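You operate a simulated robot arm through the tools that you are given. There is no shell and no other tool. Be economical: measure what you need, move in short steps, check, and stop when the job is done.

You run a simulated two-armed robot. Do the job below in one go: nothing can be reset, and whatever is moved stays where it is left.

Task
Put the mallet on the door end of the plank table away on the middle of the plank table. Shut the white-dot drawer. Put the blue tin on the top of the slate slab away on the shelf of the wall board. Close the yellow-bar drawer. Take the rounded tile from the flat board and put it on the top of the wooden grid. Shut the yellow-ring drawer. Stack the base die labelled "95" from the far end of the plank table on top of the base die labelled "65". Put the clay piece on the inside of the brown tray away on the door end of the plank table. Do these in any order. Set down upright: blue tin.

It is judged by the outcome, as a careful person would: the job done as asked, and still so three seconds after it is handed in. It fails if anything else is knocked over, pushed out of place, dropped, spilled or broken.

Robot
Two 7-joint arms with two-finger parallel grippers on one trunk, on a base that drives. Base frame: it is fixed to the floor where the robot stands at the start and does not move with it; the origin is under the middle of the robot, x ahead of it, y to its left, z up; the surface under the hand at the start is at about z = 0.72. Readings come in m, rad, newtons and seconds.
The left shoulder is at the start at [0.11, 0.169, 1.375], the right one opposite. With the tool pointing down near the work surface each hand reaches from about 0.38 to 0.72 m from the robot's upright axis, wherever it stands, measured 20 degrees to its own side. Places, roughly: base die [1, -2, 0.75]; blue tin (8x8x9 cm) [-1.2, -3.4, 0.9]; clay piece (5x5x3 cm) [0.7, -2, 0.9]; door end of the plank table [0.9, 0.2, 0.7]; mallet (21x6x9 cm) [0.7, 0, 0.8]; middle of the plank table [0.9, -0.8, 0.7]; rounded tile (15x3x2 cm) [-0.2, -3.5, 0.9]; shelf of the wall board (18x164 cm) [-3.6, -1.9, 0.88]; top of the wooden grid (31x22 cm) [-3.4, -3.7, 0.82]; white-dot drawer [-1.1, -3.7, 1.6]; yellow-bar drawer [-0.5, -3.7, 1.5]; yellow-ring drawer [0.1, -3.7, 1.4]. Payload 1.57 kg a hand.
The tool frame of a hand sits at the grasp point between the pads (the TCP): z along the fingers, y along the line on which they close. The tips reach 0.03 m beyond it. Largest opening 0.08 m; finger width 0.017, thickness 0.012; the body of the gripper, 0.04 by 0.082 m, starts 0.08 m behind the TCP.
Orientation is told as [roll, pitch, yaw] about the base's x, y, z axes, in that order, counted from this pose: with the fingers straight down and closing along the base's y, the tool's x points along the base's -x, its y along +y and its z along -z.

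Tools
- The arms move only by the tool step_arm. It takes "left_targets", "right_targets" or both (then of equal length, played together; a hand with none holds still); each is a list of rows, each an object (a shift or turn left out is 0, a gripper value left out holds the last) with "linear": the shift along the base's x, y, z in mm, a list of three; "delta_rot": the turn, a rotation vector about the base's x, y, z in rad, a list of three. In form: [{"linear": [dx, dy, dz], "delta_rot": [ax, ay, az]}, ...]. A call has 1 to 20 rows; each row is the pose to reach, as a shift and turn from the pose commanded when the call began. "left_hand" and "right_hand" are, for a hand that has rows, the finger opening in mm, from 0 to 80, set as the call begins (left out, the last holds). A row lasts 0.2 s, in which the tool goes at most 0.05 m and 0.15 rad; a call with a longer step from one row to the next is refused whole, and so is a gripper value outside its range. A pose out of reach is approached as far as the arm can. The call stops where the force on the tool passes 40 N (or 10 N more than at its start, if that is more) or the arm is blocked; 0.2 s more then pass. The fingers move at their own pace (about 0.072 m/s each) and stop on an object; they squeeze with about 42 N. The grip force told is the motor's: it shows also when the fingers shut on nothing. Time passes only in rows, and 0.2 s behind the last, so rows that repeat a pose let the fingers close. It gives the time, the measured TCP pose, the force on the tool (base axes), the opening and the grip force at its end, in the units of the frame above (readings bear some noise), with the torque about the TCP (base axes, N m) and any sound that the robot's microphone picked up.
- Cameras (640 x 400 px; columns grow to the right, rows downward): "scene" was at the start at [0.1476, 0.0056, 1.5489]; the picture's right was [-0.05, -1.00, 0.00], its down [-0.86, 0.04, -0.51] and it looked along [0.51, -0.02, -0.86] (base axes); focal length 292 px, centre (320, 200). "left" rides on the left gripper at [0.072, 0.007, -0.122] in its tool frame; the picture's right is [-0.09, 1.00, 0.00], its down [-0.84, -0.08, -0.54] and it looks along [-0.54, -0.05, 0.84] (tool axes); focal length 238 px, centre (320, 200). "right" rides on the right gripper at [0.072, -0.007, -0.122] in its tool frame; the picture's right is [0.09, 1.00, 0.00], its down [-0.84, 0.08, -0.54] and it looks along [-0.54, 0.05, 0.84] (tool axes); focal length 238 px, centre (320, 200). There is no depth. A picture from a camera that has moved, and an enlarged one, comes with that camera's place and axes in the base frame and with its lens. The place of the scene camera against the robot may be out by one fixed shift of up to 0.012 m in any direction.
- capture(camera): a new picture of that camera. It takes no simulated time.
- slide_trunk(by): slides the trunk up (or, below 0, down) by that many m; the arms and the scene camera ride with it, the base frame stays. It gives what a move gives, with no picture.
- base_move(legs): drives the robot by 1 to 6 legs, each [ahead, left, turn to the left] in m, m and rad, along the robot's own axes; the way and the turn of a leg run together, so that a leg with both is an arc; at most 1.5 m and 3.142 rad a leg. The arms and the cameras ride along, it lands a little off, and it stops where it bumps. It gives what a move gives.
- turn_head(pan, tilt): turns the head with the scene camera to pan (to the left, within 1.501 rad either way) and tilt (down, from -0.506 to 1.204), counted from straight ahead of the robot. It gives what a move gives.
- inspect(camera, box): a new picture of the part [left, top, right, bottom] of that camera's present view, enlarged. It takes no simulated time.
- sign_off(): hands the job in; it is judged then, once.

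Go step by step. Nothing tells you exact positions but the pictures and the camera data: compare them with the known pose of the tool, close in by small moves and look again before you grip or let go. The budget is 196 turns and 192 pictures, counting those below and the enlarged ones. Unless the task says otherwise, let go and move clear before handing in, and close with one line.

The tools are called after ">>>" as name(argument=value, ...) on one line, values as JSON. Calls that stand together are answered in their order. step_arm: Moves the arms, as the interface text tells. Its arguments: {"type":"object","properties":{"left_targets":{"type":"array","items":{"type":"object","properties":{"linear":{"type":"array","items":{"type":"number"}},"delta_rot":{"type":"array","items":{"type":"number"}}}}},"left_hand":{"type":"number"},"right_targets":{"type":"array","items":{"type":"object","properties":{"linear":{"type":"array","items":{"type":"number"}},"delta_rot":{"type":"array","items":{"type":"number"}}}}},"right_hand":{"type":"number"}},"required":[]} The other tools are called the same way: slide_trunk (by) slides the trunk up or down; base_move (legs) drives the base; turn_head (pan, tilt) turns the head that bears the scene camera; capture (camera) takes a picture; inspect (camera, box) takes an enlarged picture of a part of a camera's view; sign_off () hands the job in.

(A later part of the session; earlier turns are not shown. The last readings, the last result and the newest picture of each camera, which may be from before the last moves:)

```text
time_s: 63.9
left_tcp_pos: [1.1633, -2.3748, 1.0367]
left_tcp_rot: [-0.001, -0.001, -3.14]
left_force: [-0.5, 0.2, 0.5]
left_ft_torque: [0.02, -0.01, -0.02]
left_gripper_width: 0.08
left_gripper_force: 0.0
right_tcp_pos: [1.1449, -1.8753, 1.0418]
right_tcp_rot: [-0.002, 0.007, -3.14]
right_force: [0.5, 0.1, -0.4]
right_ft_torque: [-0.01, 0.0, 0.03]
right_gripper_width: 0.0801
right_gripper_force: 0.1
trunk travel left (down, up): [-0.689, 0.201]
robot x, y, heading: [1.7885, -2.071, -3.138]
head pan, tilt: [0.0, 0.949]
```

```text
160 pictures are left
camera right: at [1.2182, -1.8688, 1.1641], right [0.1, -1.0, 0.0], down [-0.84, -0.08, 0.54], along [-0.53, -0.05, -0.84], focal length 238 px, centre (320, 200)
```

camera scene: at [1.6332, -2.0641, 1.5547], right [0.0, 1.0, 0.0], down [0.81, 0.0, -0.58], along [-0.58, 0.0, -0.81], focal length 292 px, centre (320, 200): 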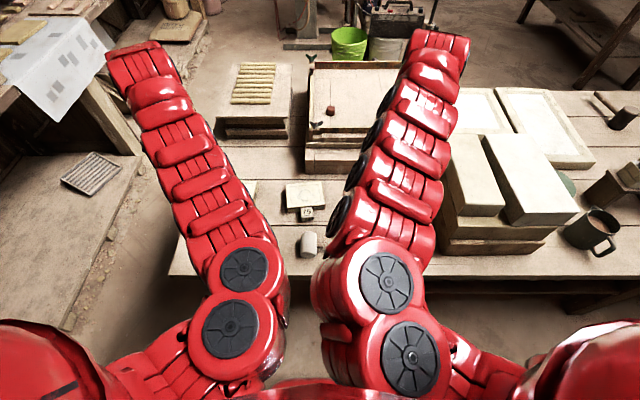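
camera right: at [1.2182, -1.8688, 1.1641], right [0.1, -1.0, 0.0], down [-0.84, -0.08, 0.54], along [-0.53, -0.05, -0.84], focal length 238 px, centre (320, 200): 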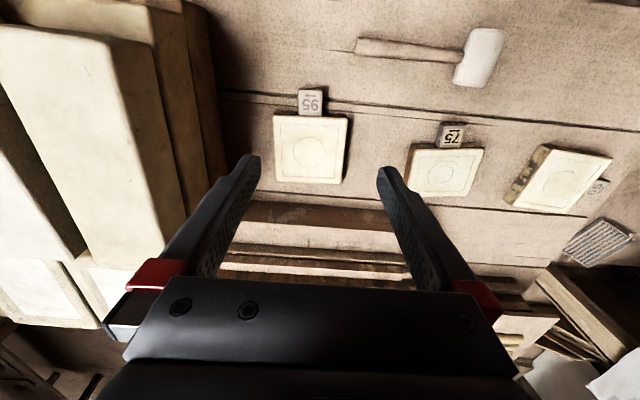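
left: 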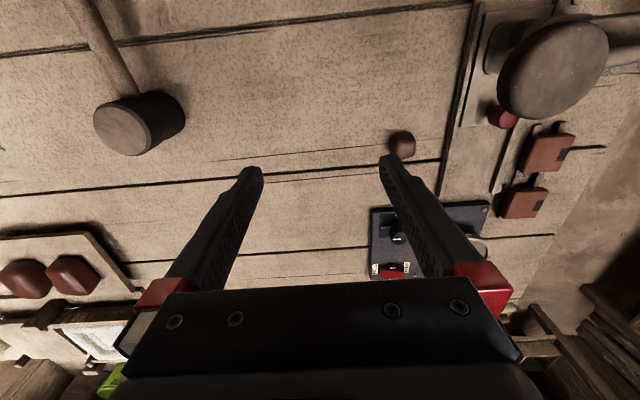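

Die 95 sits at about (1.067, −1.867) with its tab at (1.145, −1.861). Let me verify the label and tab from this side.

>>> inspect(camera="right", box=[270, 80, 350, 130])

>>> inspect(camera="right", box=[540, 140, 640, 220])

```text
8.00 times, centred on (310, 105) of right
camera zoom: at [1.2182, -1.8688, 1.1641], right [0.1, -1.0, 0.0], down [-0.84, -0.08, 0.54], along [-0.53, -0.05, -0.84], focal length 1907 px, centre (400, 960)
```

zoom: 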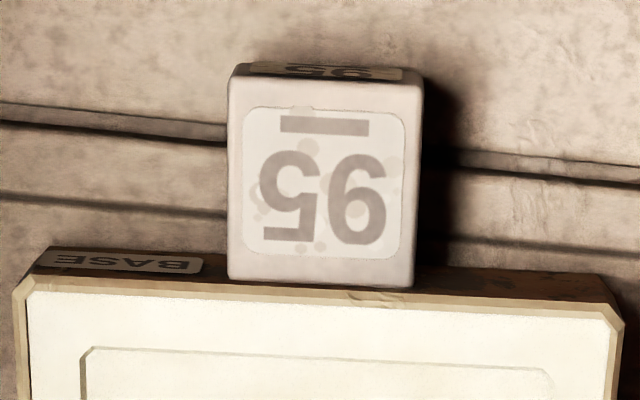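

```text
5.00 times, centred on (590, 180) of right
camera zoom: at [1.2182, -1.8688, 1.1641], right [0.1, -1.0, 0.0], down [-0.84, -0.08, 0.54], along [-0.53, -0.05, -0.84], focal length 1192 px, centre (-1030, 300)
```

zoom: 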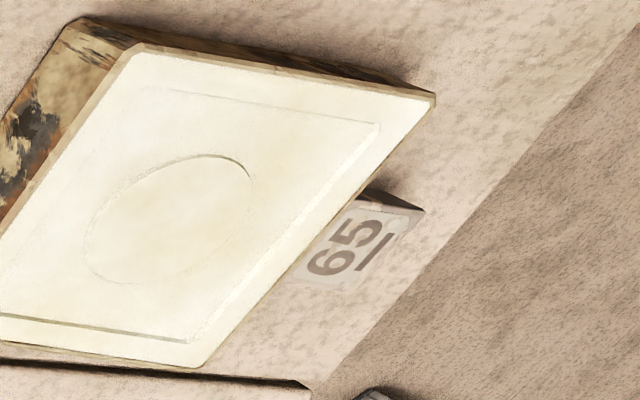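

The labels agree (95 left, 65 right). I'll descend over the 95 tab and check before closing.

>>> step_arm(right_targets=[{"linear": [-3, 15, -40]}, {"linear": [-3, 15, -85]}, {"linear": [-3, 15, -130]}, {"linear": [-3, 15, -175]}, {"linear": [-3, 15, -200]}, {"linear": [-3, 15, -200]}], right_hand=70)

>>> capture(camera="right")

```text
time_s: 65.2
left_tcp_pos: [1.1634, -2.3745, 1.0364]
left_tcp_rot: [0.001, 0.0, -3.14]
left_force: [-0.6, 0.4, -0.7]
left_ft_torque: [0.0, 0.03, 0.0]
left_gripper_width: 0.0797
left_gripper_force: 0.1
right_tcp_pos: [1.1409, -1.8601, 0.8416]
right_tcp_rot: [-0.001, 0.004, -3.139]
right_force: [0.2, 0.1, -0.1]
right_ft_torque: [0.0, 0.0, 0.0]
right_gripper_width: 0.0701
right_gripper_force: 0.1
trunk travel left (down, up): [-0.689, 0.201]
robot x, y, heading: [1.7878, -2.074, -3.14]
head pan, tilt: [0.0, 0.949]
```

```text
157 pictures are left
camera right: at [1.2135, -1.8531, 0.9642], right [0.1, -1.0, 0.0], down [-0.84, -0.08, 0.54], along [-0.53, -0.05, -0.84], focal length 238 px, centre (320, 200)
```

right: 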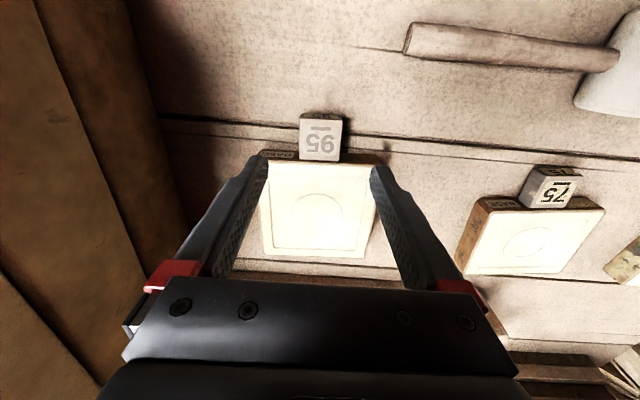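

Alignment is good. Descend to the tab and close.

>>> step_arm(right_targets=[{"linear": [4, 0, -40]}, {"linear": [4, 0, -70]}, {"linear": [4, 0, -82]}, {"linear": [4, 0, -88]}, {"linear": [4, 0, -88]}])

>>> capture(camera="right")

```text
time_s: 66.5
left_tcp_pos: [1.1637, -2.3748, 1.0356]
left_tcp_rot: [0.001, -0.002, -3.139]
left_force: [-0.4, 0.1, -0.3]
left_ft_torque: [-0.01, 0.0, 0.0]
left_gripper_width: 0.0798
left_gripper_force: 0.1
right_tcp_pos: [1.1454, -1.8594, 0.7528]
right_tcp_rot: [0.0, 0.004, -3.141]
right_force: [0.1, 0.0, 0.7]
right_ft_torque: [0.01, -0.01, -0.02]
right_gripper_width: 0.0702
right_gripper_force: 0.1
trunk travel left (down, up): [-0.689, 0.201]
robot x, y, heading: [1.7874, -2.0742, -3.145]
head pan, tilt: [0.0, 0.949]
```

```text
156 pictures are left
camera right: at [1.2181, -1.8531, 0.8757], right [0.09, -1.0, 0.0], down [-0.84, -0.08, 0.54], along [-0.53, -0.05, -0.84], focal length 238 px, centre (320, 200)
```

right: 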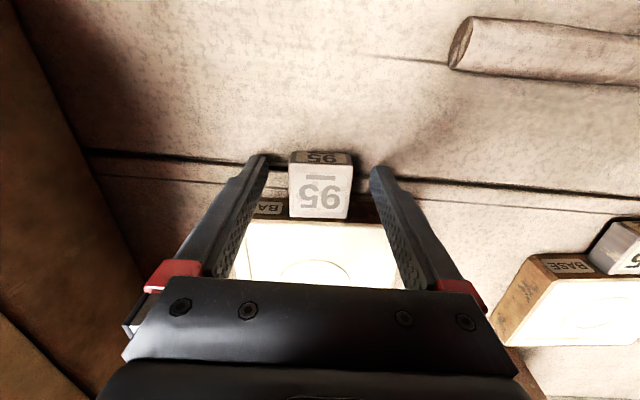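

Tab is centred between the fingers. A few mm lower, then close.

>>> step_arm(right_targets=[{"linear": [0, 0, -3]}, {"linear": [0, 0, -5]}])

>>> step_arm(right_targets=[{}, {}, {}, {}], right_hand=20)

>>> step_arm(right_targets=[{"linear": [0, 0, 10]}, {"linear": [0, 0, 20]}, {"linear": [0, 0, 30]}, {"linear": [0, 0, 30]}])

>>> capture(camera="right")

```text
time_s: 67.0
left_tcp_pos: [1.165, -2.375, 1.0365]
left_tcp_rot: [0.0, 0.0, -3.14]
left_force: [1.1, -0.4, 0.0]
left_ft_torque: [0.01, -0.04, 0.03]
left_gripper_width: 0.0799
left_gripper_force: 0.1
right_tcp_pos: [1.1443, -1.8599, 0.7499]
right_tcp_rot: [-0.001, 0.002, -3.136]
right_force: [1.7, 0.9, 12.8]
right_ft_torque: [-0.36, 0.1, 0.07]
right_gripper_width: 0.069
right_gripper_force: 0.1
trunk travel left (down, up): [-0.689, 0.201]
robot x, y, heading: [1.7824, -2.0718, -3.142]
head pan, tilt: [0.0, 0.949]
```

```text
time_s: 68.0
left_tcp_pos: [1.165, -2.376, 1.0365]
left_tcp_rot: [-0.001, 0.0, -3.139]
left_force: [0.2, 0.0, -0.6]
left_ft_torque: [0.02, -0.02, 0.0]
left_gripper_width: 0.0797
left_gripper_force: 0.1
right_tcp_pos: [1.1469, -1.8601, 0.7513]
right_tcp_rot: [-0.001, 0.001, -3.137]
right_force: [-2.7, -3.1, 20.8]
right_ft_torque: [-0.47, 0.11, 0.26]
right_gripper_width: 0.0399
right_gripper_force: 41.4
trunk travel left (down, up): [-0.689, 0.201]
robot x, y, heading: [1.787, -2.0703, -3.14]
head pan, tilt: [0.0, 0.949]
```

```text
time_s: 69.0
left_tcp_pos: [1.164, -2.3741, 1.0358]
left_tcp_rot: [0.0, 0.002, -3.139]
left_force: [-0.1, -0.5, 0.0]
left_ft_torque: [0.0, 0.0, 0.01]
left_gripper_width: 0.0798
left_gripper_force: 0.0
right_tcp_pos: [1.1467, -1.8606, 0.7775]
right_tcp_rot: [0.001, 0.008, -3.139]
right_force: [-0.1, 0.4, -5.7]
right_ft_torque: [-0.02, -0.48, -0.01]
right_gripper_width: 0.0398
right_gripper_force: 42.1
trunk travel left (down, up): [-0.689, 0.201]
robot x, y, heading: [1.7885, -2.0742, -3.138]
head pan, tilt: [0.0, 0.949]
```

```text
155 pictures are left
camera right: at [1.2198, -1.8537, 0.9003], right [0.1, -1.0, 0.0], down [-0.84, -0.08, 0.54], along [-0.53, -0.05, -0.84], focal length 238 px, centre (320, 200)
```

right: 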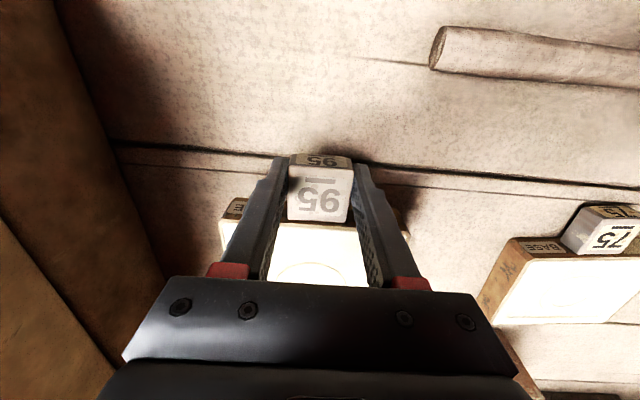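

Held level (about 5.6 N). Lift and drive left to the 65 die.

>>> step_arm(right_targets=[{"linear": [0, 0, 30]}, {"linear": [0, 0, 60]}, {"linear": [0, 0, 90]}, {"linear": [0, 0, 120]}, {"linear": [0, 0, 150]}, {"linear": [0, 0, 180]}, {"linear": [0, 0, 180]}])

>>> base_move(legs=[[0, 0.49, 0]])

>>> capture(camera="right")

>>> capture(camera="scene")

```text
time_s: 70.7
left_tcp_pos: [1.1628, -2.3758, 1.0366]
left_tcp_rot: [-0.001, 0.0, -3.139]
left_force: [0.3, -0.7, -0.7]
left_ft_torque: [0.03, -0.01, 0.0]
left_gripper_width: 0.0801
left_gripper_force: 0.1
right_tcp_pos: [1.143, -1.8594, 0.9582]
right_tcp_rot: [0.0, 0.01, -3.138]
right_force: [-0.1, 0.4, -5.6]
right_ft_torque: [0.03, -0.53, -0.03]
right_gripper_width: 0.0396
right_gripper_force: 42.2
trunk travel left (down, up): [-0.689, 0.201]
robot x, y, heading: [1.7862, -2.071, -3.139]
head pan, tilt: [0.0, 0.949]
```

```text
time_s: 73.5
left_tcp_pos: [1.1615, -2.8492, 1.0353]
left_tcp_rot: [0.0, 0.0, 3.14]
left_force: [0.2, 0.4, 1.0]
left_ft_torque: [0.02, -0.02, -0.03]
left_gripper_width: 0.0799
left_gripper_force: 0.1
right_tcp_pos: [1.1439, -2.334, 0.9568]
right_tcp_rot: [0.0, 0.009, 3.138]
right_force: [-0.4, 0.3, -5.6]
right_ft_torque: [0.0, -0.52, 0.02]
right_gripper_width: 0.0396
right_gripper_force: 42.5
trunk travel left (down, up): [-0.689, 0.201]
robot x, y, heading: [1.7868, -2.5481, 3.139]
head pan, tilt: [0.0, 0.949]
```

```text
154 pictures are left
camera right: at [1.2165, -2.3274, 1.0807], right [0.09, -1.0, 0.0], down [-0.84, -0.08, 0.53], along [-0.53, -0.05, -0.85], focal length 238 px, centre (320, 200)
```

right: 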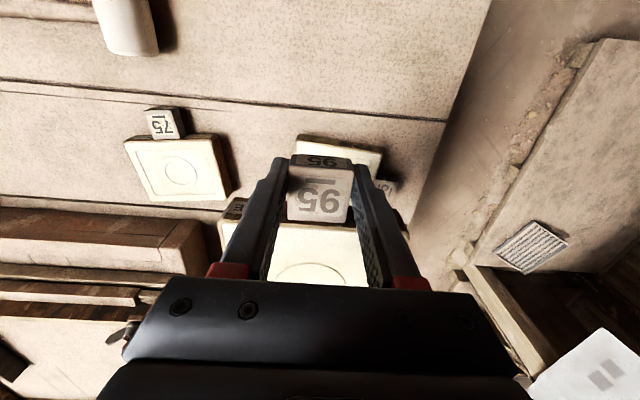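

```text
153 pictures are left
camera scene: at [1.6321, -2.5394, 1.5545], right [0.0, 1.0, 0.0], down [0.81, 0.0, -0.58], along [-0.58, 0.0, -0.81], focal length 292 px, centre (320, 200)
```

scene: 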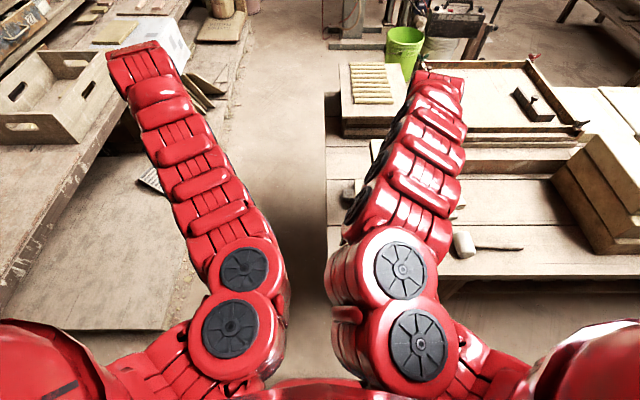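

Die 65's centre is about (1.045, −2.362), turned by roughly −0.07 rad. I'll shift the held die over it and match the turn.

>>> step_arm(right_targets=[{"linear": [-7, -17, -20], "delta_rot": [0, 0, -0.035]}, {"linear": [-14, -34, -50], "delta_rot": [0, 0, -0.07]}, {"linear": [-14, -34, -90], "delta_rot": [0, 0, -0.07]}, {"linear": [-14, -34, -130], "delta_rot": [0, 0, -0.07]}, {"linear": [-14, -34, -130], "delta_rot": [0, 0, -0.07]}])

>>> capture(camera="right")

>>> capture(camera="scene")

>>> capture(camera="left")

```text
time_s: 74.7
left_tcp_pos: [1.1614, -2.8499, 1.037]
left_tcp_rot: [0.0, 0.002, 3.141]
left_force: [-0.3, 0.3, 0.2]
left_ft_torque: [0.01, 0.03, 0.04]
left_gripper_width: 0.08
left_gripper_force: 0.2
right_tcp_pos: [1.1313, -2.37, 0.8266]
right_tcp_rot: [0.001, 0.011, 3.07]
right_force: [0.8, -0.3, -5.8]
right_ft_torque: [-0.04, -0.51, -0.01]
right_gripper_width: 0.0397
right_gripper_force: 42.5
trunk travel left (down, up): [-0.689, 0.201]
robot x, y, heading: [1.7862, -2.5473, 3.144]
head pan, tilt: [0.0, 0.949]
```

```text
152 pictures are left
camera right: at [1.204, -2.3693, 0.9492], right [0.02, -1.0, 0.0], down [-0.84, -0.02, 0.53], along [-0.53, -0.01, -0.84], focal length 238 px, centre (320, 200)
```

right: 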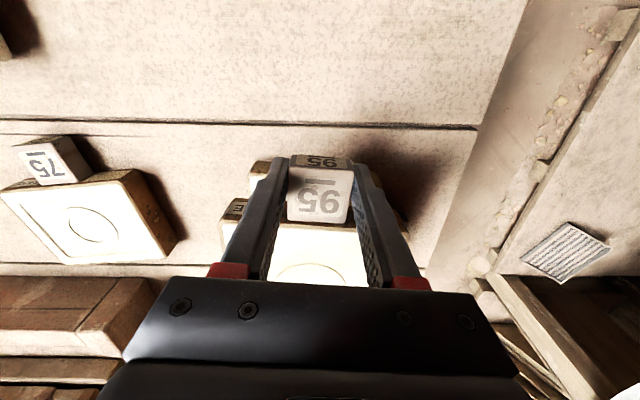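

```text
151 pictures are left
camera scene: at [1.6329, -2.5401, 1.5547], right [0.0, 1.0, 0.0], down [0.81, 0.0, -0.58], along [-0.58, 0.0, -0.81], focal length 292 px, centre (320, 200)
```

scene: 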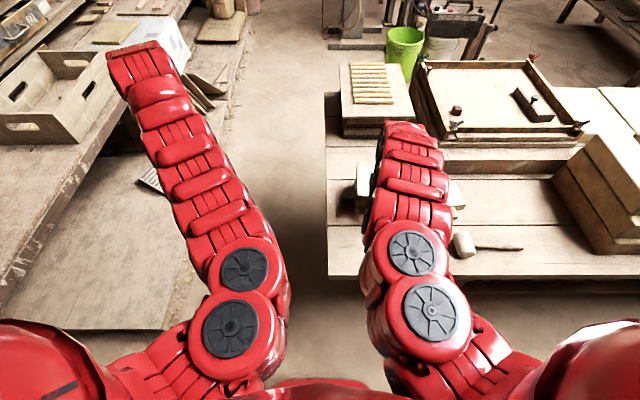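

```text
150 pictures are left
camera left: at [1.2328, -2.8563, 1.1582], right [-0.09, -1.0, 0.0], down [-0.84, 0.08, 0.54], along [-0.54, 0.05, -0.84], focal length 238 px, centre (320, 200)
```

left: 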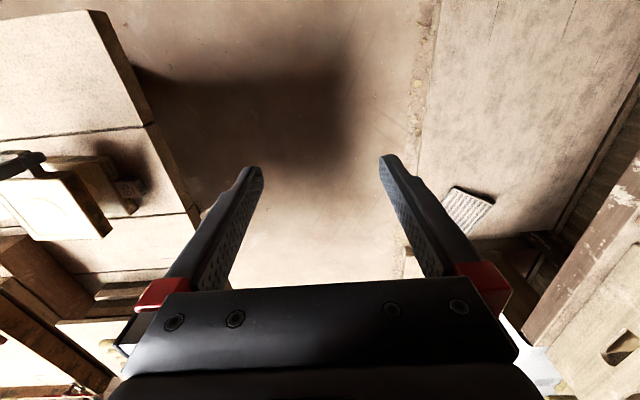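

From the left wrist camera I can see both dice; I'll zoom on them to check the alignment from the side.

>>> inspect(camera="left", box=[0, 130, 160, 270])

```text
2.86 times, centred on (80, 200) of left
camera zoom: at [1.2328, -2.8563, 1.1582], right [-0.09, -1.0, 0.0], down [-0.84, 0.08, 0.54], along [-0.54, 0.05, -0.84], focal length 681 px, centre (1006, 200)
```

zoom: 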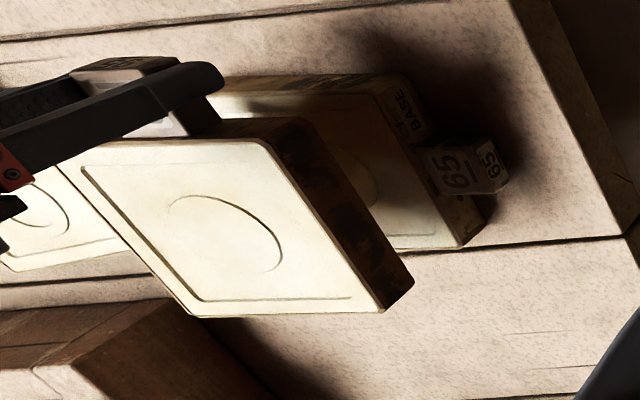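

Both views agree to within a centimetre. Small trim and descend slowly until contact.

>>> step_arm(right_targets=[{"linear": [-4, 4, -15]}, {"linear": [-4, 4, -28]}, {"linear": [-4, 4, -32]}, {"linear": [-4, 4, -35]}, {"linear": [-4, 4, -38]}, {"linear": [-4, 4, -38]}])

>>> inspect(camera="left", box=[0, 130, 160, 270])

```text
time_s: 76.1
left_tcp_pos: [1.1624, -2.8486, 1.037]
left_tcp_rot: [-0.001, 0.002, 3.139]
left_force: [-0.5, -0.2, -0.6]
left_ft_torque: [0.04, -0.01, -0.02]
left_gripper_width: 0.08
left_gripper_force: 0.1
right_tcp_pos: [1.1257, -2.3649, 0.7905]
right_tcp_rot: [-0.001, 0.009, 3.069]
right_force: [-0.5, 0.3, -6.1]
right_ft_torque: [-0.04, -0.51, 0.02]
right_gripper_width: 0.0399
right_gripper_force: 42.0
trunk travel left (down, up): [-0.689, 0.201]
robot x, y, heading: [1.7872, -2.5444, 3.14]
head pan, tilt: [0.0, 0.949]
```

```text
2.86 times, centred on (80, 200) of left
camera zoom: at [1.2321, -2.8559, 1.1579], right [-0.09, -1.0, 0.0], down [-0.84, 0.08, 0.54], along [-0.54, 0.05, -0.84], focal length 681 px, centre (1006, 200)
```

zoom: 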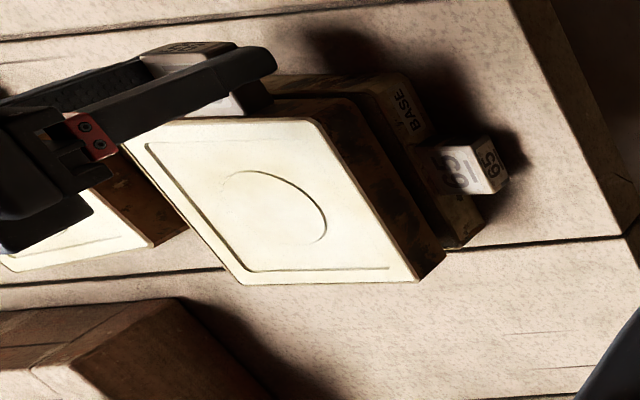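

Nicely aligned; not in contact yet. Continue down in small steps.

>>> step_arm(right_targets=[{"linear": [0, 0, -2]}, {"linear": [0, 0, -4]}, {"linear": [0, 0, -6]}, {"linear": [0, 0, -8]}, {"linear": [0, 0, -8]}])

>>> inspect(camera="left", box=[0, 130, 160, 270])

```text
time_s: 77.3
left_tcp_pos: [1.1608, -2.8487, 1.037]
left_tcp_rot: [0.0, 0.003, 3.14]
left_force: [0.3, -0.2, 0.3]
left_ft_torque: [0.0, 0.01, 0.01]
left_gripper_width: 0.0798
left_gripper_force: 0.1
right_tcp_pos: [1.1259, -2.3634, 0.7827]
right_tcp_rot: [0.0, 0.01, 3.07]
right_force: [-0.5, 0.0, -6.5]
right_ft_torque: [-0.03, -0.53, -0.02]
right_gripper_width: 0.0394
right_gripper_force: 42.5
trunk travel left (down, up): [-0.689, 0.201]
robot x, y, heading: [1.7861, -2.5494, 3.141]
head pan, tilt: [0.0, 0.949]
```

```text
2.86 times, centred on (80, 200) of left
camera zoom: at [1.2321, -2.8559, 1.1579], right [-0.09, -1.0, 0.0], down [-0.84, 0.08, 0.54], along [-0.54, 0.05, -0.84], focal length 681 px, centre (1006, 200)
```

zoom: 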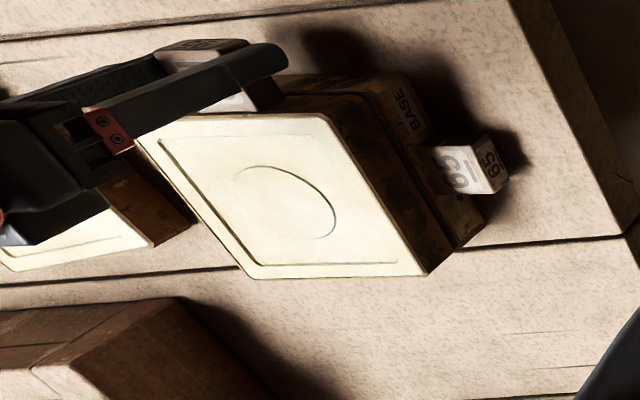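

Continue down until force shows.

>>> step_arm(right_targets=[{"linear": [0, 0, -2]}, {"linear": [0, 0, -4]}, {"linear": [0, 0, -6]}, {"linear": [0, 0, -6]}])

>>> inspect(camera="left", box=[0, 130, 160, 270])

```text
time_s: 78.3
left_tcp_pos: [1.1645, -2.849, 1.0373]
left_tcp_rot: [-0.001, -0.002, 3.14]
left_force: [-0.5, -1.5, -0.5]
left_ft_torque: [0.03, -0.01, 0.02]
left_gripper_width: 0.08
left_gripper_force: 0.0
right_tcp_pos: [1.1256, -2.3639, 0.7802]
right_tcp_rot: [0.0, 0.0, 3.069]
right_force: [-4.1, 2.4, 24.2]
right_ft_torque: [0.1, 0.43, 0.08]
right_gripper_width: 0.0396
right_gripper_force: 41.8
trunk travel left (down, up): [-0.689, 0.201]
robot x, y, heading: [1.7856, -2.5495, 3.145]
head pan, tilt: [0.0, 0.949]
```

```text
2.86 times, centred on (80, 200) of left
camera zoom: at [1.2348, -2.8564, 1.1596], right [-0.09, -1.0, 0.0], down [-0.84, 0.08, 0.54], along [-0.54, 0.05, -0.84], focal length 681 px, centre (1006, 200)
```

zoom: 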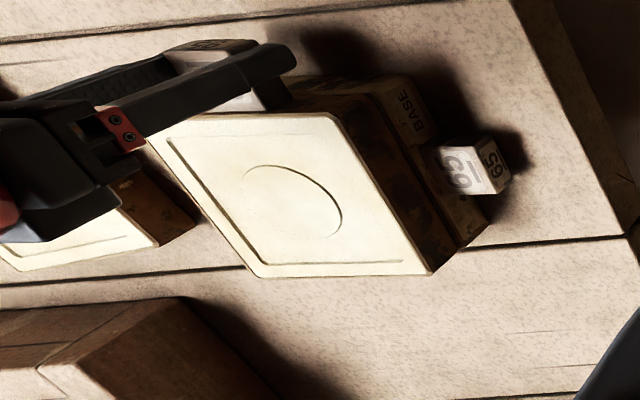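

Seated. Ease up a touch, open, and lift away.

>>> step_arm(right_targets=[{"linear": [0, 0, 2]}, {"linear": [0, 0, 3]}])

>>> step_arm(right_targets=[{}, {}, {}], right_hand=65)

>>> step_arm(right_targets=[{"linear": [0, 0, 30]}, {"linear": [0, 0, 75]}, {"linear": [0, 0, 120]}, {"linear": [0, 0, 165]}, {"linear": [0, 0, 210]}, {"linear": [0, 0, 255]}])

>>> capture(camera="right")

>>> inspect(camera="left", box=[0, 130, 160, 270])

```text
time_s: 78.9
left_tcp_pos: [1.1634, -2.8507, 1.0368]
left_tcp_rot: [0.0, 0.001, 3.14]
left_force: [0.0, -0.4, -1.1]
left_ft_torque: [-0.02, 0.01, -0.04]
left_gripper_width: 0.0801
left_gripper_force: 0.0
right_tcp_pos: [1.1271, -2.3643, 0.7791]
right_tcp_rot: [-0.002, 0.007, 3.069]
right_force: [-7.4, 0.3, 14.3]
right_ft_torque: [0.04, 1.18, 0.02]
right_gripper_width: 0.0396
right_gripper_force: 42.3
trunk travel left (down, up): [-0.689, 0.201]
robot x, y, heading: [1.7857, -2.5485, 3.141]
head pan, tilt: [0.0, 0.949]
```

```text
time_s: 79.7
left_tcp_pos: [1.1631, -2.8499, 1.0366]
left_tcp_rot: [0.001, 0.001, 3.14]
left_force: [-1.1, 0.3, 0.3]
left_ft_torque: [0.01, -0.04, -0.02]
left_gripper_width: 0.08
left_gripper_force: 0.1
right_tcp_pos: [1.1265, -2.364, 0.7796]
right_tcp_rot: [-0.001, 0.008, 3.071]
right_force: [-0.2, 0.4, -0.5]
right_ft_torque: [0.04, 0.03, 0.0]
right_gripper_width: 0.065
right_gripper_force: 0.1
trunk travel left (down, up): [-0.689, 0.201]
robot x, y, heading: [1.7865, -2.5499, 3.138]
head pan, tilt: [0.0, 0.949]
```

```text
time_s: 81.1
left_tcp_pos: [1.163, -2.8501, 1.0359]
left_tcp_rot: [-0.001, 0.002, 3.14]
left_force: [-0.2, -0.2, 1.0]
left_ft_torque: [0.03, 0.02, 0.02]
left_gripper_width: 0.0801
left_gripper_force: 0.1
right_tcp_pos: [1.126, -2.3642, 1.0345]
right_tcp_rot: [-0.002, 0.01, 3.07]
right_force: [0.8, 0.0, 0.0]
right_ft_torque: [0.0, 0.0, 0.04]
right_gripper_width: 0.0652
right_gripper_force: 0.0
trunk travel left (down, up): [-0.689, 0.201]
robot x, y, heading: [1.7877, -2.5507, 3.142]
head pan, tilt: [0.0, 0.949]
```

```text
145 pictures are left
camera right: at [1.1988, -2.3641, 1.1572], right [0.02, -1.0, 0.0], down [-0.84, -0.02, 0.54], along [-0.53, -0.01, -0.84], focal length 238 px, centre (320, 200)
```

right: 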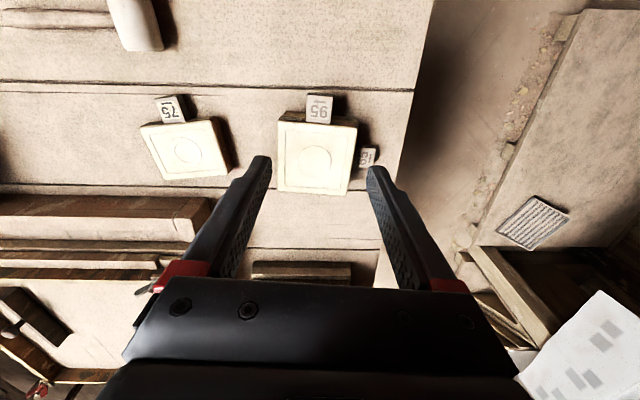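

```text
2.86 times, centred on (80, 200) of left
camera zoom: at [1.2336, -2.8575, 1.1582], right [-0.09, -1.0, 0.0], down [-0.84, 0.08, 0.54], along [-0.54, 0.05, -0.84], focal length 681 px, centre (1006, 200)
```

zoom: 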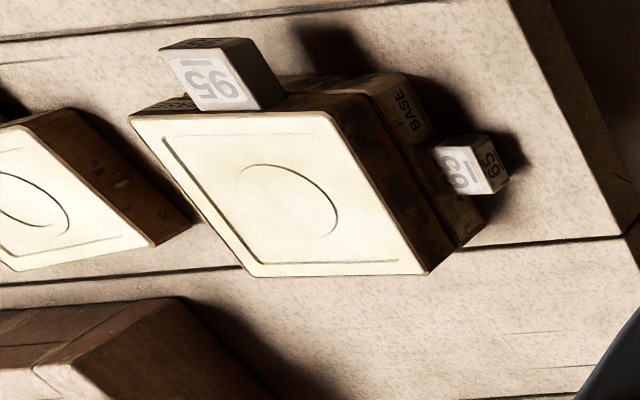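

The stack is good. Next, out of the aisle, turn round, and face the tray from the front for the clay.

>>> base_move(legs=[[0, 0.35, 0], [1.1, 0, 0], [1.1, 0, 0]])

>>> base_move(legs=[[0, 0, -1.57], [0, 0, -1.57]])

```text
time_s: 93.9
left_tcp_pos: [-1.0614, -3.1256, 1.0352]
left_tcp_rot: [0.002, 0.001, 3.104]
left_force: [-0.5, -0.7, 0.0]
left_ft_torque: [0.02, -0.02, -0.01]
left_gripper_width: 0.0798
left_gripper_force: 0.1
right_tcp_pos: [-1.0814, -2.64, 1.0336]
right_tcp_rot: [0.0, 0.008, 3.035]
right_force: [0.0, 0.2, -0.4]
right_ft_torque: [0.01, 0.0, 0.01]
right_gripper_width: 0.0649
right_gripper_force: 0.0
trunk travel left (down, up): [-0.689, 0.201]
robot x, y, heading: [-0.4271, -2.8451, 3.107]
head pan, tilt: [0.0, 0.949]
```

```text
time_s: 102.0
left_tcp_pos: [0.2127, -2.5832, 1.0365]
left_tcp_rot: [-0.001, 0.001, -0.06]
left_force: [0.0, 0.2, -0.6]
left_ft_torque: [-0.03, 0.01, 0.01]
left_gripper_width: 0.0798
left_gripper_force: 0.1
right_tcp_pos: [0.2244, -3.0681, 1.0333]
right_tcp_rot: [0.0, 0.011, -0.127]
right_force: [0.3, -0.5, -0.5]
right_ft_torque: [0.01, 0.01, 0.03]
right_gripper_width: 0.0651
right_gripper_force: 0.1
trunk travel left (down, up): [-0.689, 0.201]
robot x, y, heading: [-0.4276, -2.8475, -0.059]
head pan, tilt: [0.0, 0.949]
```

>>> base_move(legs=[[0, 0.7, 0.05], [0.4, 0, 0]])

>>> capture(camera="left")

>>> capture(camera="scene")

```text
time_s: 107.9
left_tcp_pos: [0.6224, -1.861, 1.0371]
left_tcp_rot: [0.0, -0.001, -0.014]
left_force: [0.6, 0.1, -0.1]
left_ft_torque: [-0.01, -0.01, -0.01]
left_gripper_width: 0.08
left_gripper_force: 0.1
right_tcp_pos: [0.6552, -2.347, 1.0332]
right_tcp_rot: [0.0, 0.009, -0.083]
right_force: [-0.7, -0.4, -0.5]
right_ft_torque: [0.02, 0.0, 0.02]
right_gripper_width: 0.0649
right_gripper_force: 0.2
trunk travel left (down, up): [-0.689, 0.201]
robot x, y, heading: [-0.0046, -2.1566, -0.015]
head pan, tilt: [0.0, 0.949]
```

```text
143 pictures are left
camera left: at [0.5498, -1.8544, 1.1583], right [0.11, 0.99, 0.0], down [0.84, -0.09, 0.54], along [0.54, -0.06, -0.84], focal length 238 px, centre (320, 200)
```

left: 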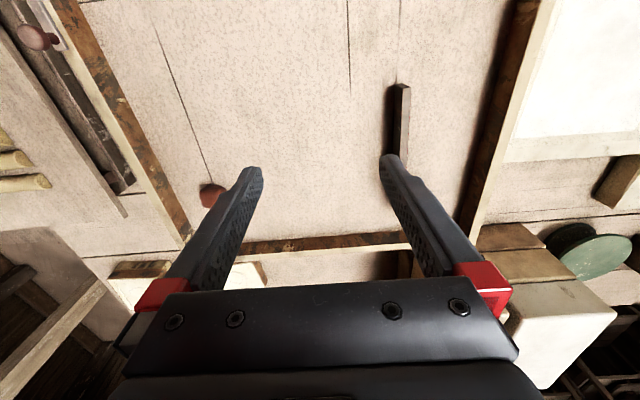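

```text
142 pictures are left
camera scene: at [0.1481, -2.148, 1.5547], right [-0.01, -1.0, 0.0], down [-0.81, 0.01, -0.58], along [0.58, -0.01, -0.81], focal length 292 px, centre (320, 200)
```

scene: 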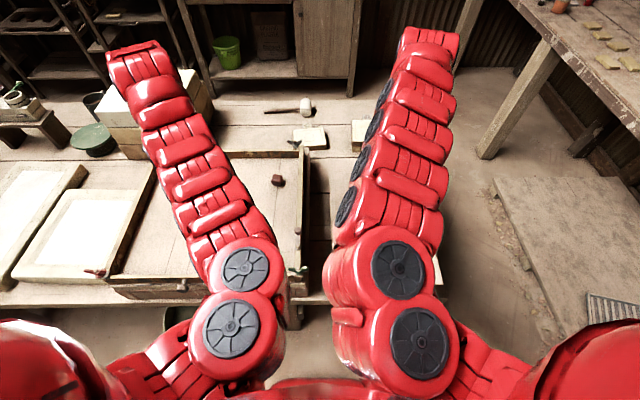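

Clay is at about (0.714, −2.033). I'll bring the left hand over it.

>>> step_arm(left_targets=[{"linear": [20, -40, -10]}, {"linear": [40, -80, -30]}, {"linear": [60, -120, -50]}, {"linear": [80, -150, -70]}, {"linear": [92, -172, -75]}, {"linear": [92, -172, -75]}], right_targets=[{"linear": [0, -20, 0]}, {"linear": [0, -40, 0]}, {"linear": [0, -60, 0]}, {"linear": [0, -80, 0]}, {"linear": [0, -80, 0]}, {"linear": [0, -80, 0]}])

>>> capture(camera="left")

```text
time_s: 109.3
left_tcp_pos: [0.7146, -2.0346, 0.9615]
left_tcp_rot: [0.0, 0.001, -0.011]
left_force: [-0.4, 1.0, -0.5]
left_ft_torque: [0.02, -0.01, -0.03]
left_gripper_width: 0.0801
left_gripper_force: 0.1
right_tcp_pos: [0.6528, -2.4284, 1.0324]
right_tcp_rot: [0.001, 0.009, -0.082]
right_force: [-0.5, 0.3, -0.2]
right_ft_torque: [0.04, 0.0, -0.02]
right_gripper_width: 0.065
right_gripper_force: 0.1
trunk travel left (down, up): [-0.689, 0.201]
robot x, y, heading: [-0.0036, -2.1557, -0.016]
head pan, tilt: [0.0, 0.949]
```

```text
141 pictures are left
camera left: at [0.6416, -2.0263, 1.0837], right [0.1, 0.99, 0.0], down [0.84, -0.09, 0.54], along [0.54, -0.06, -0.84], focal length 238 px, centre (320, 200)
```

left: 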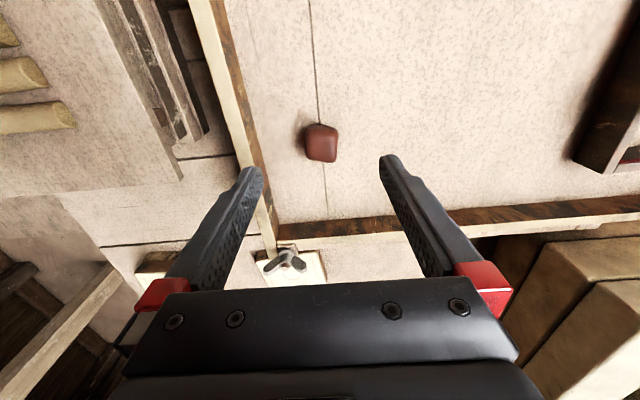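

The clay is at (0.718, −2.034), top near z 0.865; the tray wall is about 5 cm to its right, so I'll narrow the opening and descend.

>>> step_arm(left_targets=[{"linear": [2, 0, -25]}, {"linear": [3, 0, -50]}, {"linear": [3, 0, -70]}, {"linear": [3, 0, -70]}], left_hand=54)

>>> capture(camera="left")

```text
time_s: 110.3
left_tcp_pos: [0.717, -2.0347, 0.8916]
left_tcp_rot: [0.001, 0.0, -0.012]
left_force: [0.2, -0.1, 0.2]
left_ft_torque: [-0.01, -0.01, -0.02]
left_gripper_width: 0.0541
left_gripper_force: 0.0
right_tcp_pos: [0.6524, -2.4286, 1.0335]
right_tcp_rot: [0.001, 0.01, -0.082]
right_force: [0.4, -0.7, -0.3]
right_ft_torque: [0.0, -0.02, -0.01]
right_gripper_width: 0.065
right_gripper_force: 0.1
trunk travel left (down, up): [-0.689, 0.201]
robot x, y, heading: [-0.0024, -2.1555, -0.013]
head pan, tilt: [0.0, 0.949]
```

```text
140 pictures are left
camera left: at [0.644, -2.0271, 1.0139], right [0.1, 0.99, 0.0], down [0.84, -0.09, 0.54], along [0.54, -0.06, -0.84], focal length 238 px, centre (320, 200)
```

left: 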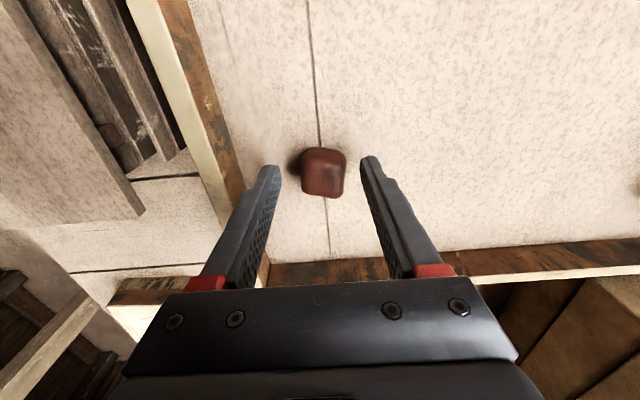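

Centred. Down 20 mm and close.

>>> step_arm(left_targets=[{"linear": [0, 1, -10]}, {"linear": [0, 1, -18]}, {"linear": [0, 1, -22]}, {"linear": [0, 1, -22]}])

>>> step_arm(left_targets=[{}, {}, {}], left_hand=15)

>>> capture(camera="left")

```text
time_s: 111.3
left_tcp_pos: [0.7106, -2.0318, 0.8711]
left_tcp_rot: [-0.001, -0.002, -0.014]
left_force: [2.1, -0.3, 6.7]
left_ft_torque: [-0.19, -0.03, 0.08]
left_gripper_width: 0.0541
left_gripper_force: 0.1
left hand out of reach, approached as far as the arm can: row 1, 2, 3, 4
right_tcp_pos: [0.6526, -2.4287, 1.0339]
right_tcp_rot: [0.001, 0.006, -0.082]
right_force: [-0.3, 0.9, -0.6]
right_ft_torque: [0.0, -0.01, 0.01]
right_gripper_width: 0.065
right_gripper_force: 0.1
trunk travel left (down, up): [-0.689, 0.201]
robot x, y, heading: [-0.0036, -2.155, -0.011]
head pan, tilt: [0.0, 0.949]
```

```text
time_s: 112.1
left_tcp_pos: [0.7104, -2.0316, 0.8705]
left_tcp_rot: [0.0, 0.001, -0.014]
left_force: [0.5, -2.5, 11.0]
left_ft_torque: [-0.2, 0.07, 0.05]
left_gripper_width: 0.0343
left_gripper_force: 41.5
right_tcp_pos: [0.6519, -2.4296, 1.0325]
right_tcp_rot: [0.001, 0.006, -0.083]
right_force: [-0.3, 0.6, -0.4]
right_ft_torque: [0.02, -0.02, 0.01]
right_gripper_width: 0.065
right_gripper_force: 0.2
trunk travel left (down, up): [-0.689, 0.201]
robot x, y, heading: [-0.004, -2.155, -0.011]
head pan, tilt: [0.0, 0.949]
```

```text
139 pictures are left
camera left: at [0.6368, -2.0249, 0.9937], right [0.11, 0.99, 0.0], down [0.84, -0.09, 0.54], along [0.54, -0.06, -0.84], focal length 238 px, centre (320, 200)
```

left: 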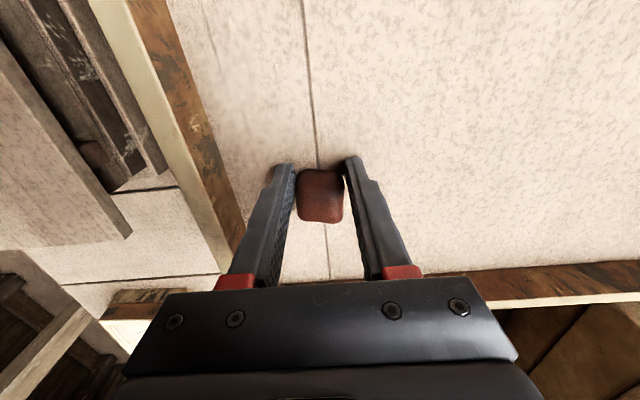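

Gripped. Lift and drive back to the door end.

>>> step_arm(left_targets=[{"linear": [-5, 5, 40]}, {"linear": [-15, 20, 80]}, {"linear": [-25, 50, 110]}, {"linear": [-35, 85, 140]}, {"linear": [-45, 120, 165]}, {"linear": [-45, 150, 165]}, {"linear": [-45, 150, 165]}])

>>> capture(camera="left")

>>> base_move(legs=[[-0.3, 0, 0.01], [0, 1.0, 0], [0, 0.95, 0]])

>>> base_move(legs=[[0.28, 0, 0]])

>>> capture(camera="left")

>>> capture(camera="scene")

```text
time_s: 113.7
left_tcp_pos: [0.6666, -1.886, 1.035]
left_tcp_rot: [0.0, 0.002, -0.012]
left_force: [-0.3, 0.6, -1.0]
left_ft_torque: [0.0, -0.03, 0.0]
left_gripper_width: 0.0333
left_gripper_force: 41.4
right_tcp_pos: [0.654, -2.4286, 1.0335]
right_tcp_rot: [-0.001, 0.009, -0.081]
right_force: [0.5, 0.1, -0.7]
right_ft_torque: [0.02, 0.02, -0.02]
right_gripper_width: 0.0649
right_gripper_force: 0.1
trunk travel left (down, up): [-0.689, 0.201]
robot x, y, heading: [-0.0047, -2.1549, -0.015]
head pan, tilt: [0.0, 0.949]
```

```text
138 pictures are left
camera left: at [0.5926, -1.8787, 1.1571], right [0.11, 0.99, 0.0], down [0.84, -0.09, 0.54], along [0.54, -0.06, -0.84], focal length 238 px, centre (320, 200)
```

left: 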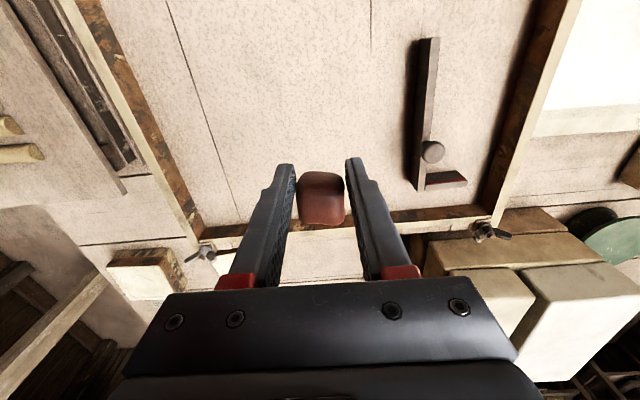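

```text
time_s: 125.0
left_tcp_pos: [0.3903, 0.0557, 1.035]
left_tcp_rot: [0.001, 0.0, -0.02]
left_force: [0.6, -0.3, -1.3]
left_ft_torque: [0.02, -0.01, 0.02]
left_gripper_width: 0.0329
left_gripper_force: 40.9
right_tcp_pos: [0.3738, -0.4878, 1.0334]
right_tcp_rot: [0.0, 0.008, -0.09]
right_force: [1.0, -0.1, 0.2]
right_ft_torque: [-0.03, -0.03, 0.01]
right_gripper_width: 0.0647
right_gripper_force: 0.1
trunk travel left (down, up): [-0.689, 0.201]
robot x, y, heading: [-0.2816, -0.2094, -0.024]
head pan, tilt: [0.0, 0.949]
```

```text
time_s: 127.0
left_tcp_pos: [0.6707, 0.0499, 1.0346]
left_tcp_rot: [-0.002, 0.002, -0.024]
left_force: [-0.9, 0.3, -1.0]
left_ft_torque: [-0.02, 0.02, -0.01]
left_gripper_width: 0.0327
left_gripper_force: 41.5
right_tcp_pos: [0.6534, -0.4932, 1.0334]
right_tcp_rot: [0.001, 0.009, -0.091]
right_force: [-0.5, -0.3, 0.4]
right_ft_torque: [0.0, -0.03, 0.0]
right_gripper_width: 0.0651
right_gripper_force: 0.1
trunk travel left (down, up): [-0.689, 0.201]
robot x, y, heading: [-0.0013, -0.2165, -0.018]
head pan, tilt: [0.0, 0.949]
```

```text
137 pictures are left
camera left: at [0.5968, 0.0576, 1.1567], right [0.11, 0.99, 0.0], down [0.84, -0.1, 0.54], along [0.54, -0.06, -0.84], focal length 238 px, centre (320, 200)
```

left: 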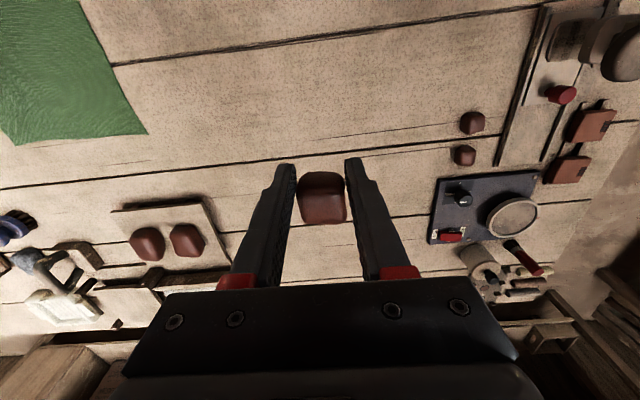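

```text
136 pictures are left
camera scene: at [0.1499, -0.2089, 1.5547], right [-0.02, -1.0, 0.0], down [-0.81, 0.02, -0.58], along [0.58, -0.01, -0.81], focal length 292 px, centre (320, 200)
```

scene: 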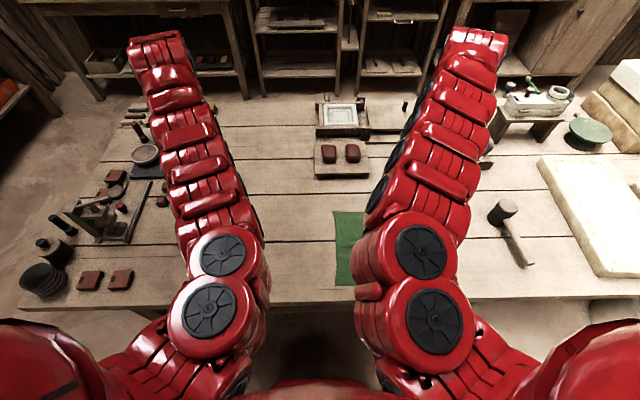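

Clear table beneath. Lower the clay to the table here at about (0.67, 0.10).

>>> step_arm(left_targets=[{"linear": [0, 15, -40]}, {"linear": [0, 30, -80]}, {"linear": [0, 45, -120]}, {"linear": [0, 50, -165]}, {"linear": [0, 50, -210]}, {"linear": [0, 50, -250]}, {"linear": [0, 50, -268]}, {"linear": [0, 50, -274]}, {"linear": [0, 50, -280]}, {"linear": [0, 50, -280]}])

>>> capture(camera="left")

```text
time_s: 129.2
left_tcp_pos: [0.6599, 0.105, 0.7572]
left_tcp_rot: [0.001, 0.0, -0.022]
left_force: [1.4, -0.1, -0.4]
left_ft_torque: [0.01, 0.0, 0.01]
left_gripper_width: 0.0329
left_gripper_force: 41.0
left hand out of reach, approached as far as the arm can: row 7, 8, 9, 10
right_tcp_pos: [0.6537, -0.4922, 1.0349]
right_tcp_rot: [-0.001, 0.009, -0.091]
right_force: [-0.5, 1.1, 0.3]
right_ft_torque: [0.02, 0.03, -0.01]
right_gripper_width: 0.0648
right_gripper_force: 0.0
trunk travel left (down, up): [-0.689, 0.201]
robot x, y, heading: [-0.0009, -0.2132, -0.021]
head pan, tilt: [0.0, 0.949]
```

```text
135 pictures are left
camera left: at [0.5865, 0.1124, 0.8803], right [0.11, 0.99, 0.0], down [0.84, -0.1, 0.54], along [0.54, -0.06, -0.84], focal length 238 px, centre (320, 200)
```

left: 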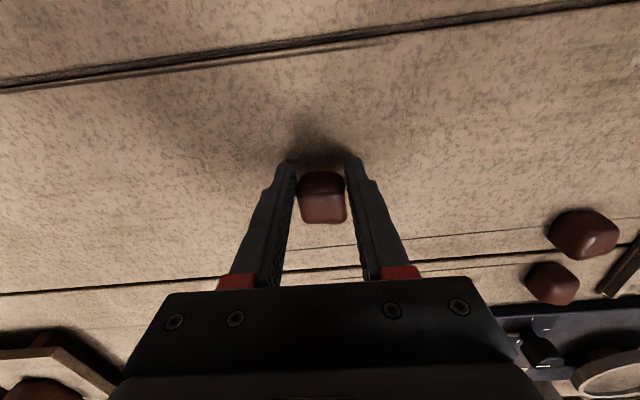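

A few mm above the table and at the reach limit; pull in a bit and go down the last millimetres.

>>> step_arm(left_targets=[{"linear": [-20, 0, 0]}, {"linear": [-30, 0, -3]}, {"linear": [-30, 0, -6]}, {"linear": [-30, 0, -8]}])

```text
time_s: 130.2
left_tcp_pos: [0.6292, 0.1038, 0.7517]
left_tcp_rot: [0.0, 0.002, -0.022]
left_force: [-0.1, -1.3, 2.4]
left_ft_torque: [-0.06, -0.1, -0.04]
left_gripper_width: 0.033
left_gripper_force: 40.7
right_tcp_pos: [0.6525, -0.4935, 1.0333]
right_tcp_rot: [-0.001, 0.006, -0.092]
right_force: [-0.1, 0.6, -0.3]
right_ft_torque: [-0.01, -0.02, 0.03]
right_gripper_width: 0.0651
right_gripper_force: 0.0
trunk travel left (down, up): [-0.689, 0.201]
robot x, y, heading: [-0.0031, -0.2132, -0.023]
head pan, tilt: [0.0, 0.949]
```

Touching. Release and lift.

>>> step_arm(left_targets=[{}, {}, {}], left_hand=70)

>>> step_arm(left_targets=[{"linear": [0, 0, 45]}, {"linear": [0, 0, 90]}, {"linear": [0, 0, 135]}, {"linear": [0, 0, 180]}, {"linear": [0, 0, 225]}, {"linear": [0, 0, 270]}, {"linear": [0, 20, 290]}])

>>> capture(camera="left")

```text
time_s: 131.0
left_tcp_pos: [0.6288, 0.1033, 0.7499]
left_tcp_rot: [-0.001, 0.002, -0.021]
left_force: [-0.4, -0.8, -0.8]
left_ft_torque: [0.0, 0.01, -0.04]
left_gripper_width: 0.07
left_gripper_force: 0.0
right_tcp_pos: [0.653, -0.493, 1.0327]
right_tcp_rot: [0.0, 0.009, -0.09]
right_force: [0.2, -0.8, 0.0]
right_ft_torque: [-0.03, -0.03, 0.03]
right_gripper_width: 0.065
right_gripper_force: 0.1
trunk travel left (down, up): [-0.689, 0.201]
robot x, y, heading: [-0.0023, -0.2158, -0.019]
head pan, tilt: [0.0, 0.949]
```

```text
time_s: 132.6
left_tcp_pos: [0.6263, 0.1246, 1.0392]
left_tcp_rot: [0.0, 0.002, -0.023]
left_force: [-0.2, 1.0, -0.5]
left_ft_torque: [-0.03, 0.02, 0.01]
left_gripper_width: 0.0697
left_gripper_force: 0.1
right_tcp_pos: [0.6534, -0.4925, 1.032]
right_tcp_rot: [-0.002, 0.01, -0.091]
right_force: [-1.4, -0.9, -0.4]
right_ft_torque: [-0.02, 0.02, -0.02]
right_gripper_width: 0.0652
right_gripper_force: 0.0
trunk travel left (down, up): [-0.689, 0.201]
robot x, y, heading: [-0.0042, -0.214, -0.02]
head pan, tilt: [0.0, 0.949]
```

```text
134 pictures are left
camera left: at [0.5532, 0.1324, 1.1609], right [0.11, 0.99, 0.0], down [0.84, -0.1, 0.54], along [0.54, -0.06, -0.84], focal length 238 px, centre (320, 200)
```

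left: 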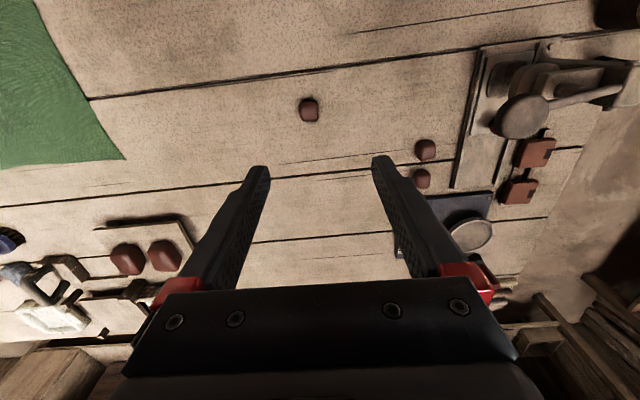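

Clay is placed. Now over to the drawer wall: back off, turn right to face −y, and look.

>>> base_move(legs=[[-0.45, 0, 0], [0, 0, -1.55], [1.1, 0, 0], [0.9, 0, 0]])

>>> turn_head(pan=0, tilt=0.35)

>>> capture(camera="scene")

```text
time_s: 140.6
left_tcp_pos: [-0.1083, -0.9812, 1.0392]
left_tcp_rot: [0.0, -0.001, -1.585]
left_force: [-0.3, 0.2, 0.4]
left_ft_torque: [0.04, -0.01, -0.02]
left_gripper_width: 0.0698
left_gripper_force: 0.1
right_tcp_pos: [-0.7227, -1.0083, 1.0312]
right_tcp_rot: [0.006, 0.031, -1.648]
right_force: [2.1, 6.4, 0.8]
right_ft_torque: [0.68, -0.28, 0.4]
right_gripper_width: 0.067
right_gripper_force: 0.5
trunk travel left (down, up): [-0.689, 0.201]
robot x, y, heading: [-0.4548, -0.3574, -1.587]
head pan, tilt: [0.0, 0.949]
stopped in leg 3: the force on the tool passed its limit at 64 N (the readings are from after the stop); the commanded pose is now the measured one
```

```text
time_s: 141.6
left_tcp_pos: [-0.107, -0.9814, 1.0388]
left_tcp_rot: [0.001, 0.002, -1.585]
left_force: [-0.1, 0.2, -0.4]
left_ft_torque: [0.01, -0.03, 0.04]
left_gripper_width: 0.0702
left_gripper_force: 0.1
right_tcp_pos: [-0.7226, -1.008, 1.0309]
right_tcp_rot: [0.005, 0.028, -1.648]
right_force: [1.5, 3.7, -0.2]
right_ft_torque: [0.06, -0.12, 0.15]
right_gripper_width: 0.0664
right_gripper_force: 0.7
trunk travel left (down, up): [-0.689, 0.201]
robot x, y, heading: [-0.4454, -0.3538, -1.582]
head pan, tilt: [0.0, 0.351]
```

```text
133 pictures are left
camera scene: at [-0.4538, -0.5198, 1.6058], right [-1.0, 0.01, 0.0], down [0.0, 0.34, -0.94], along [-0.01, -0.94, -0.34], focal length 292 px, centre (320, 200)
```

scene: 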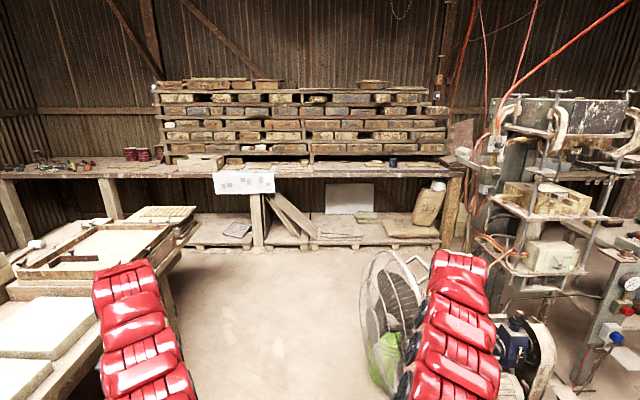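

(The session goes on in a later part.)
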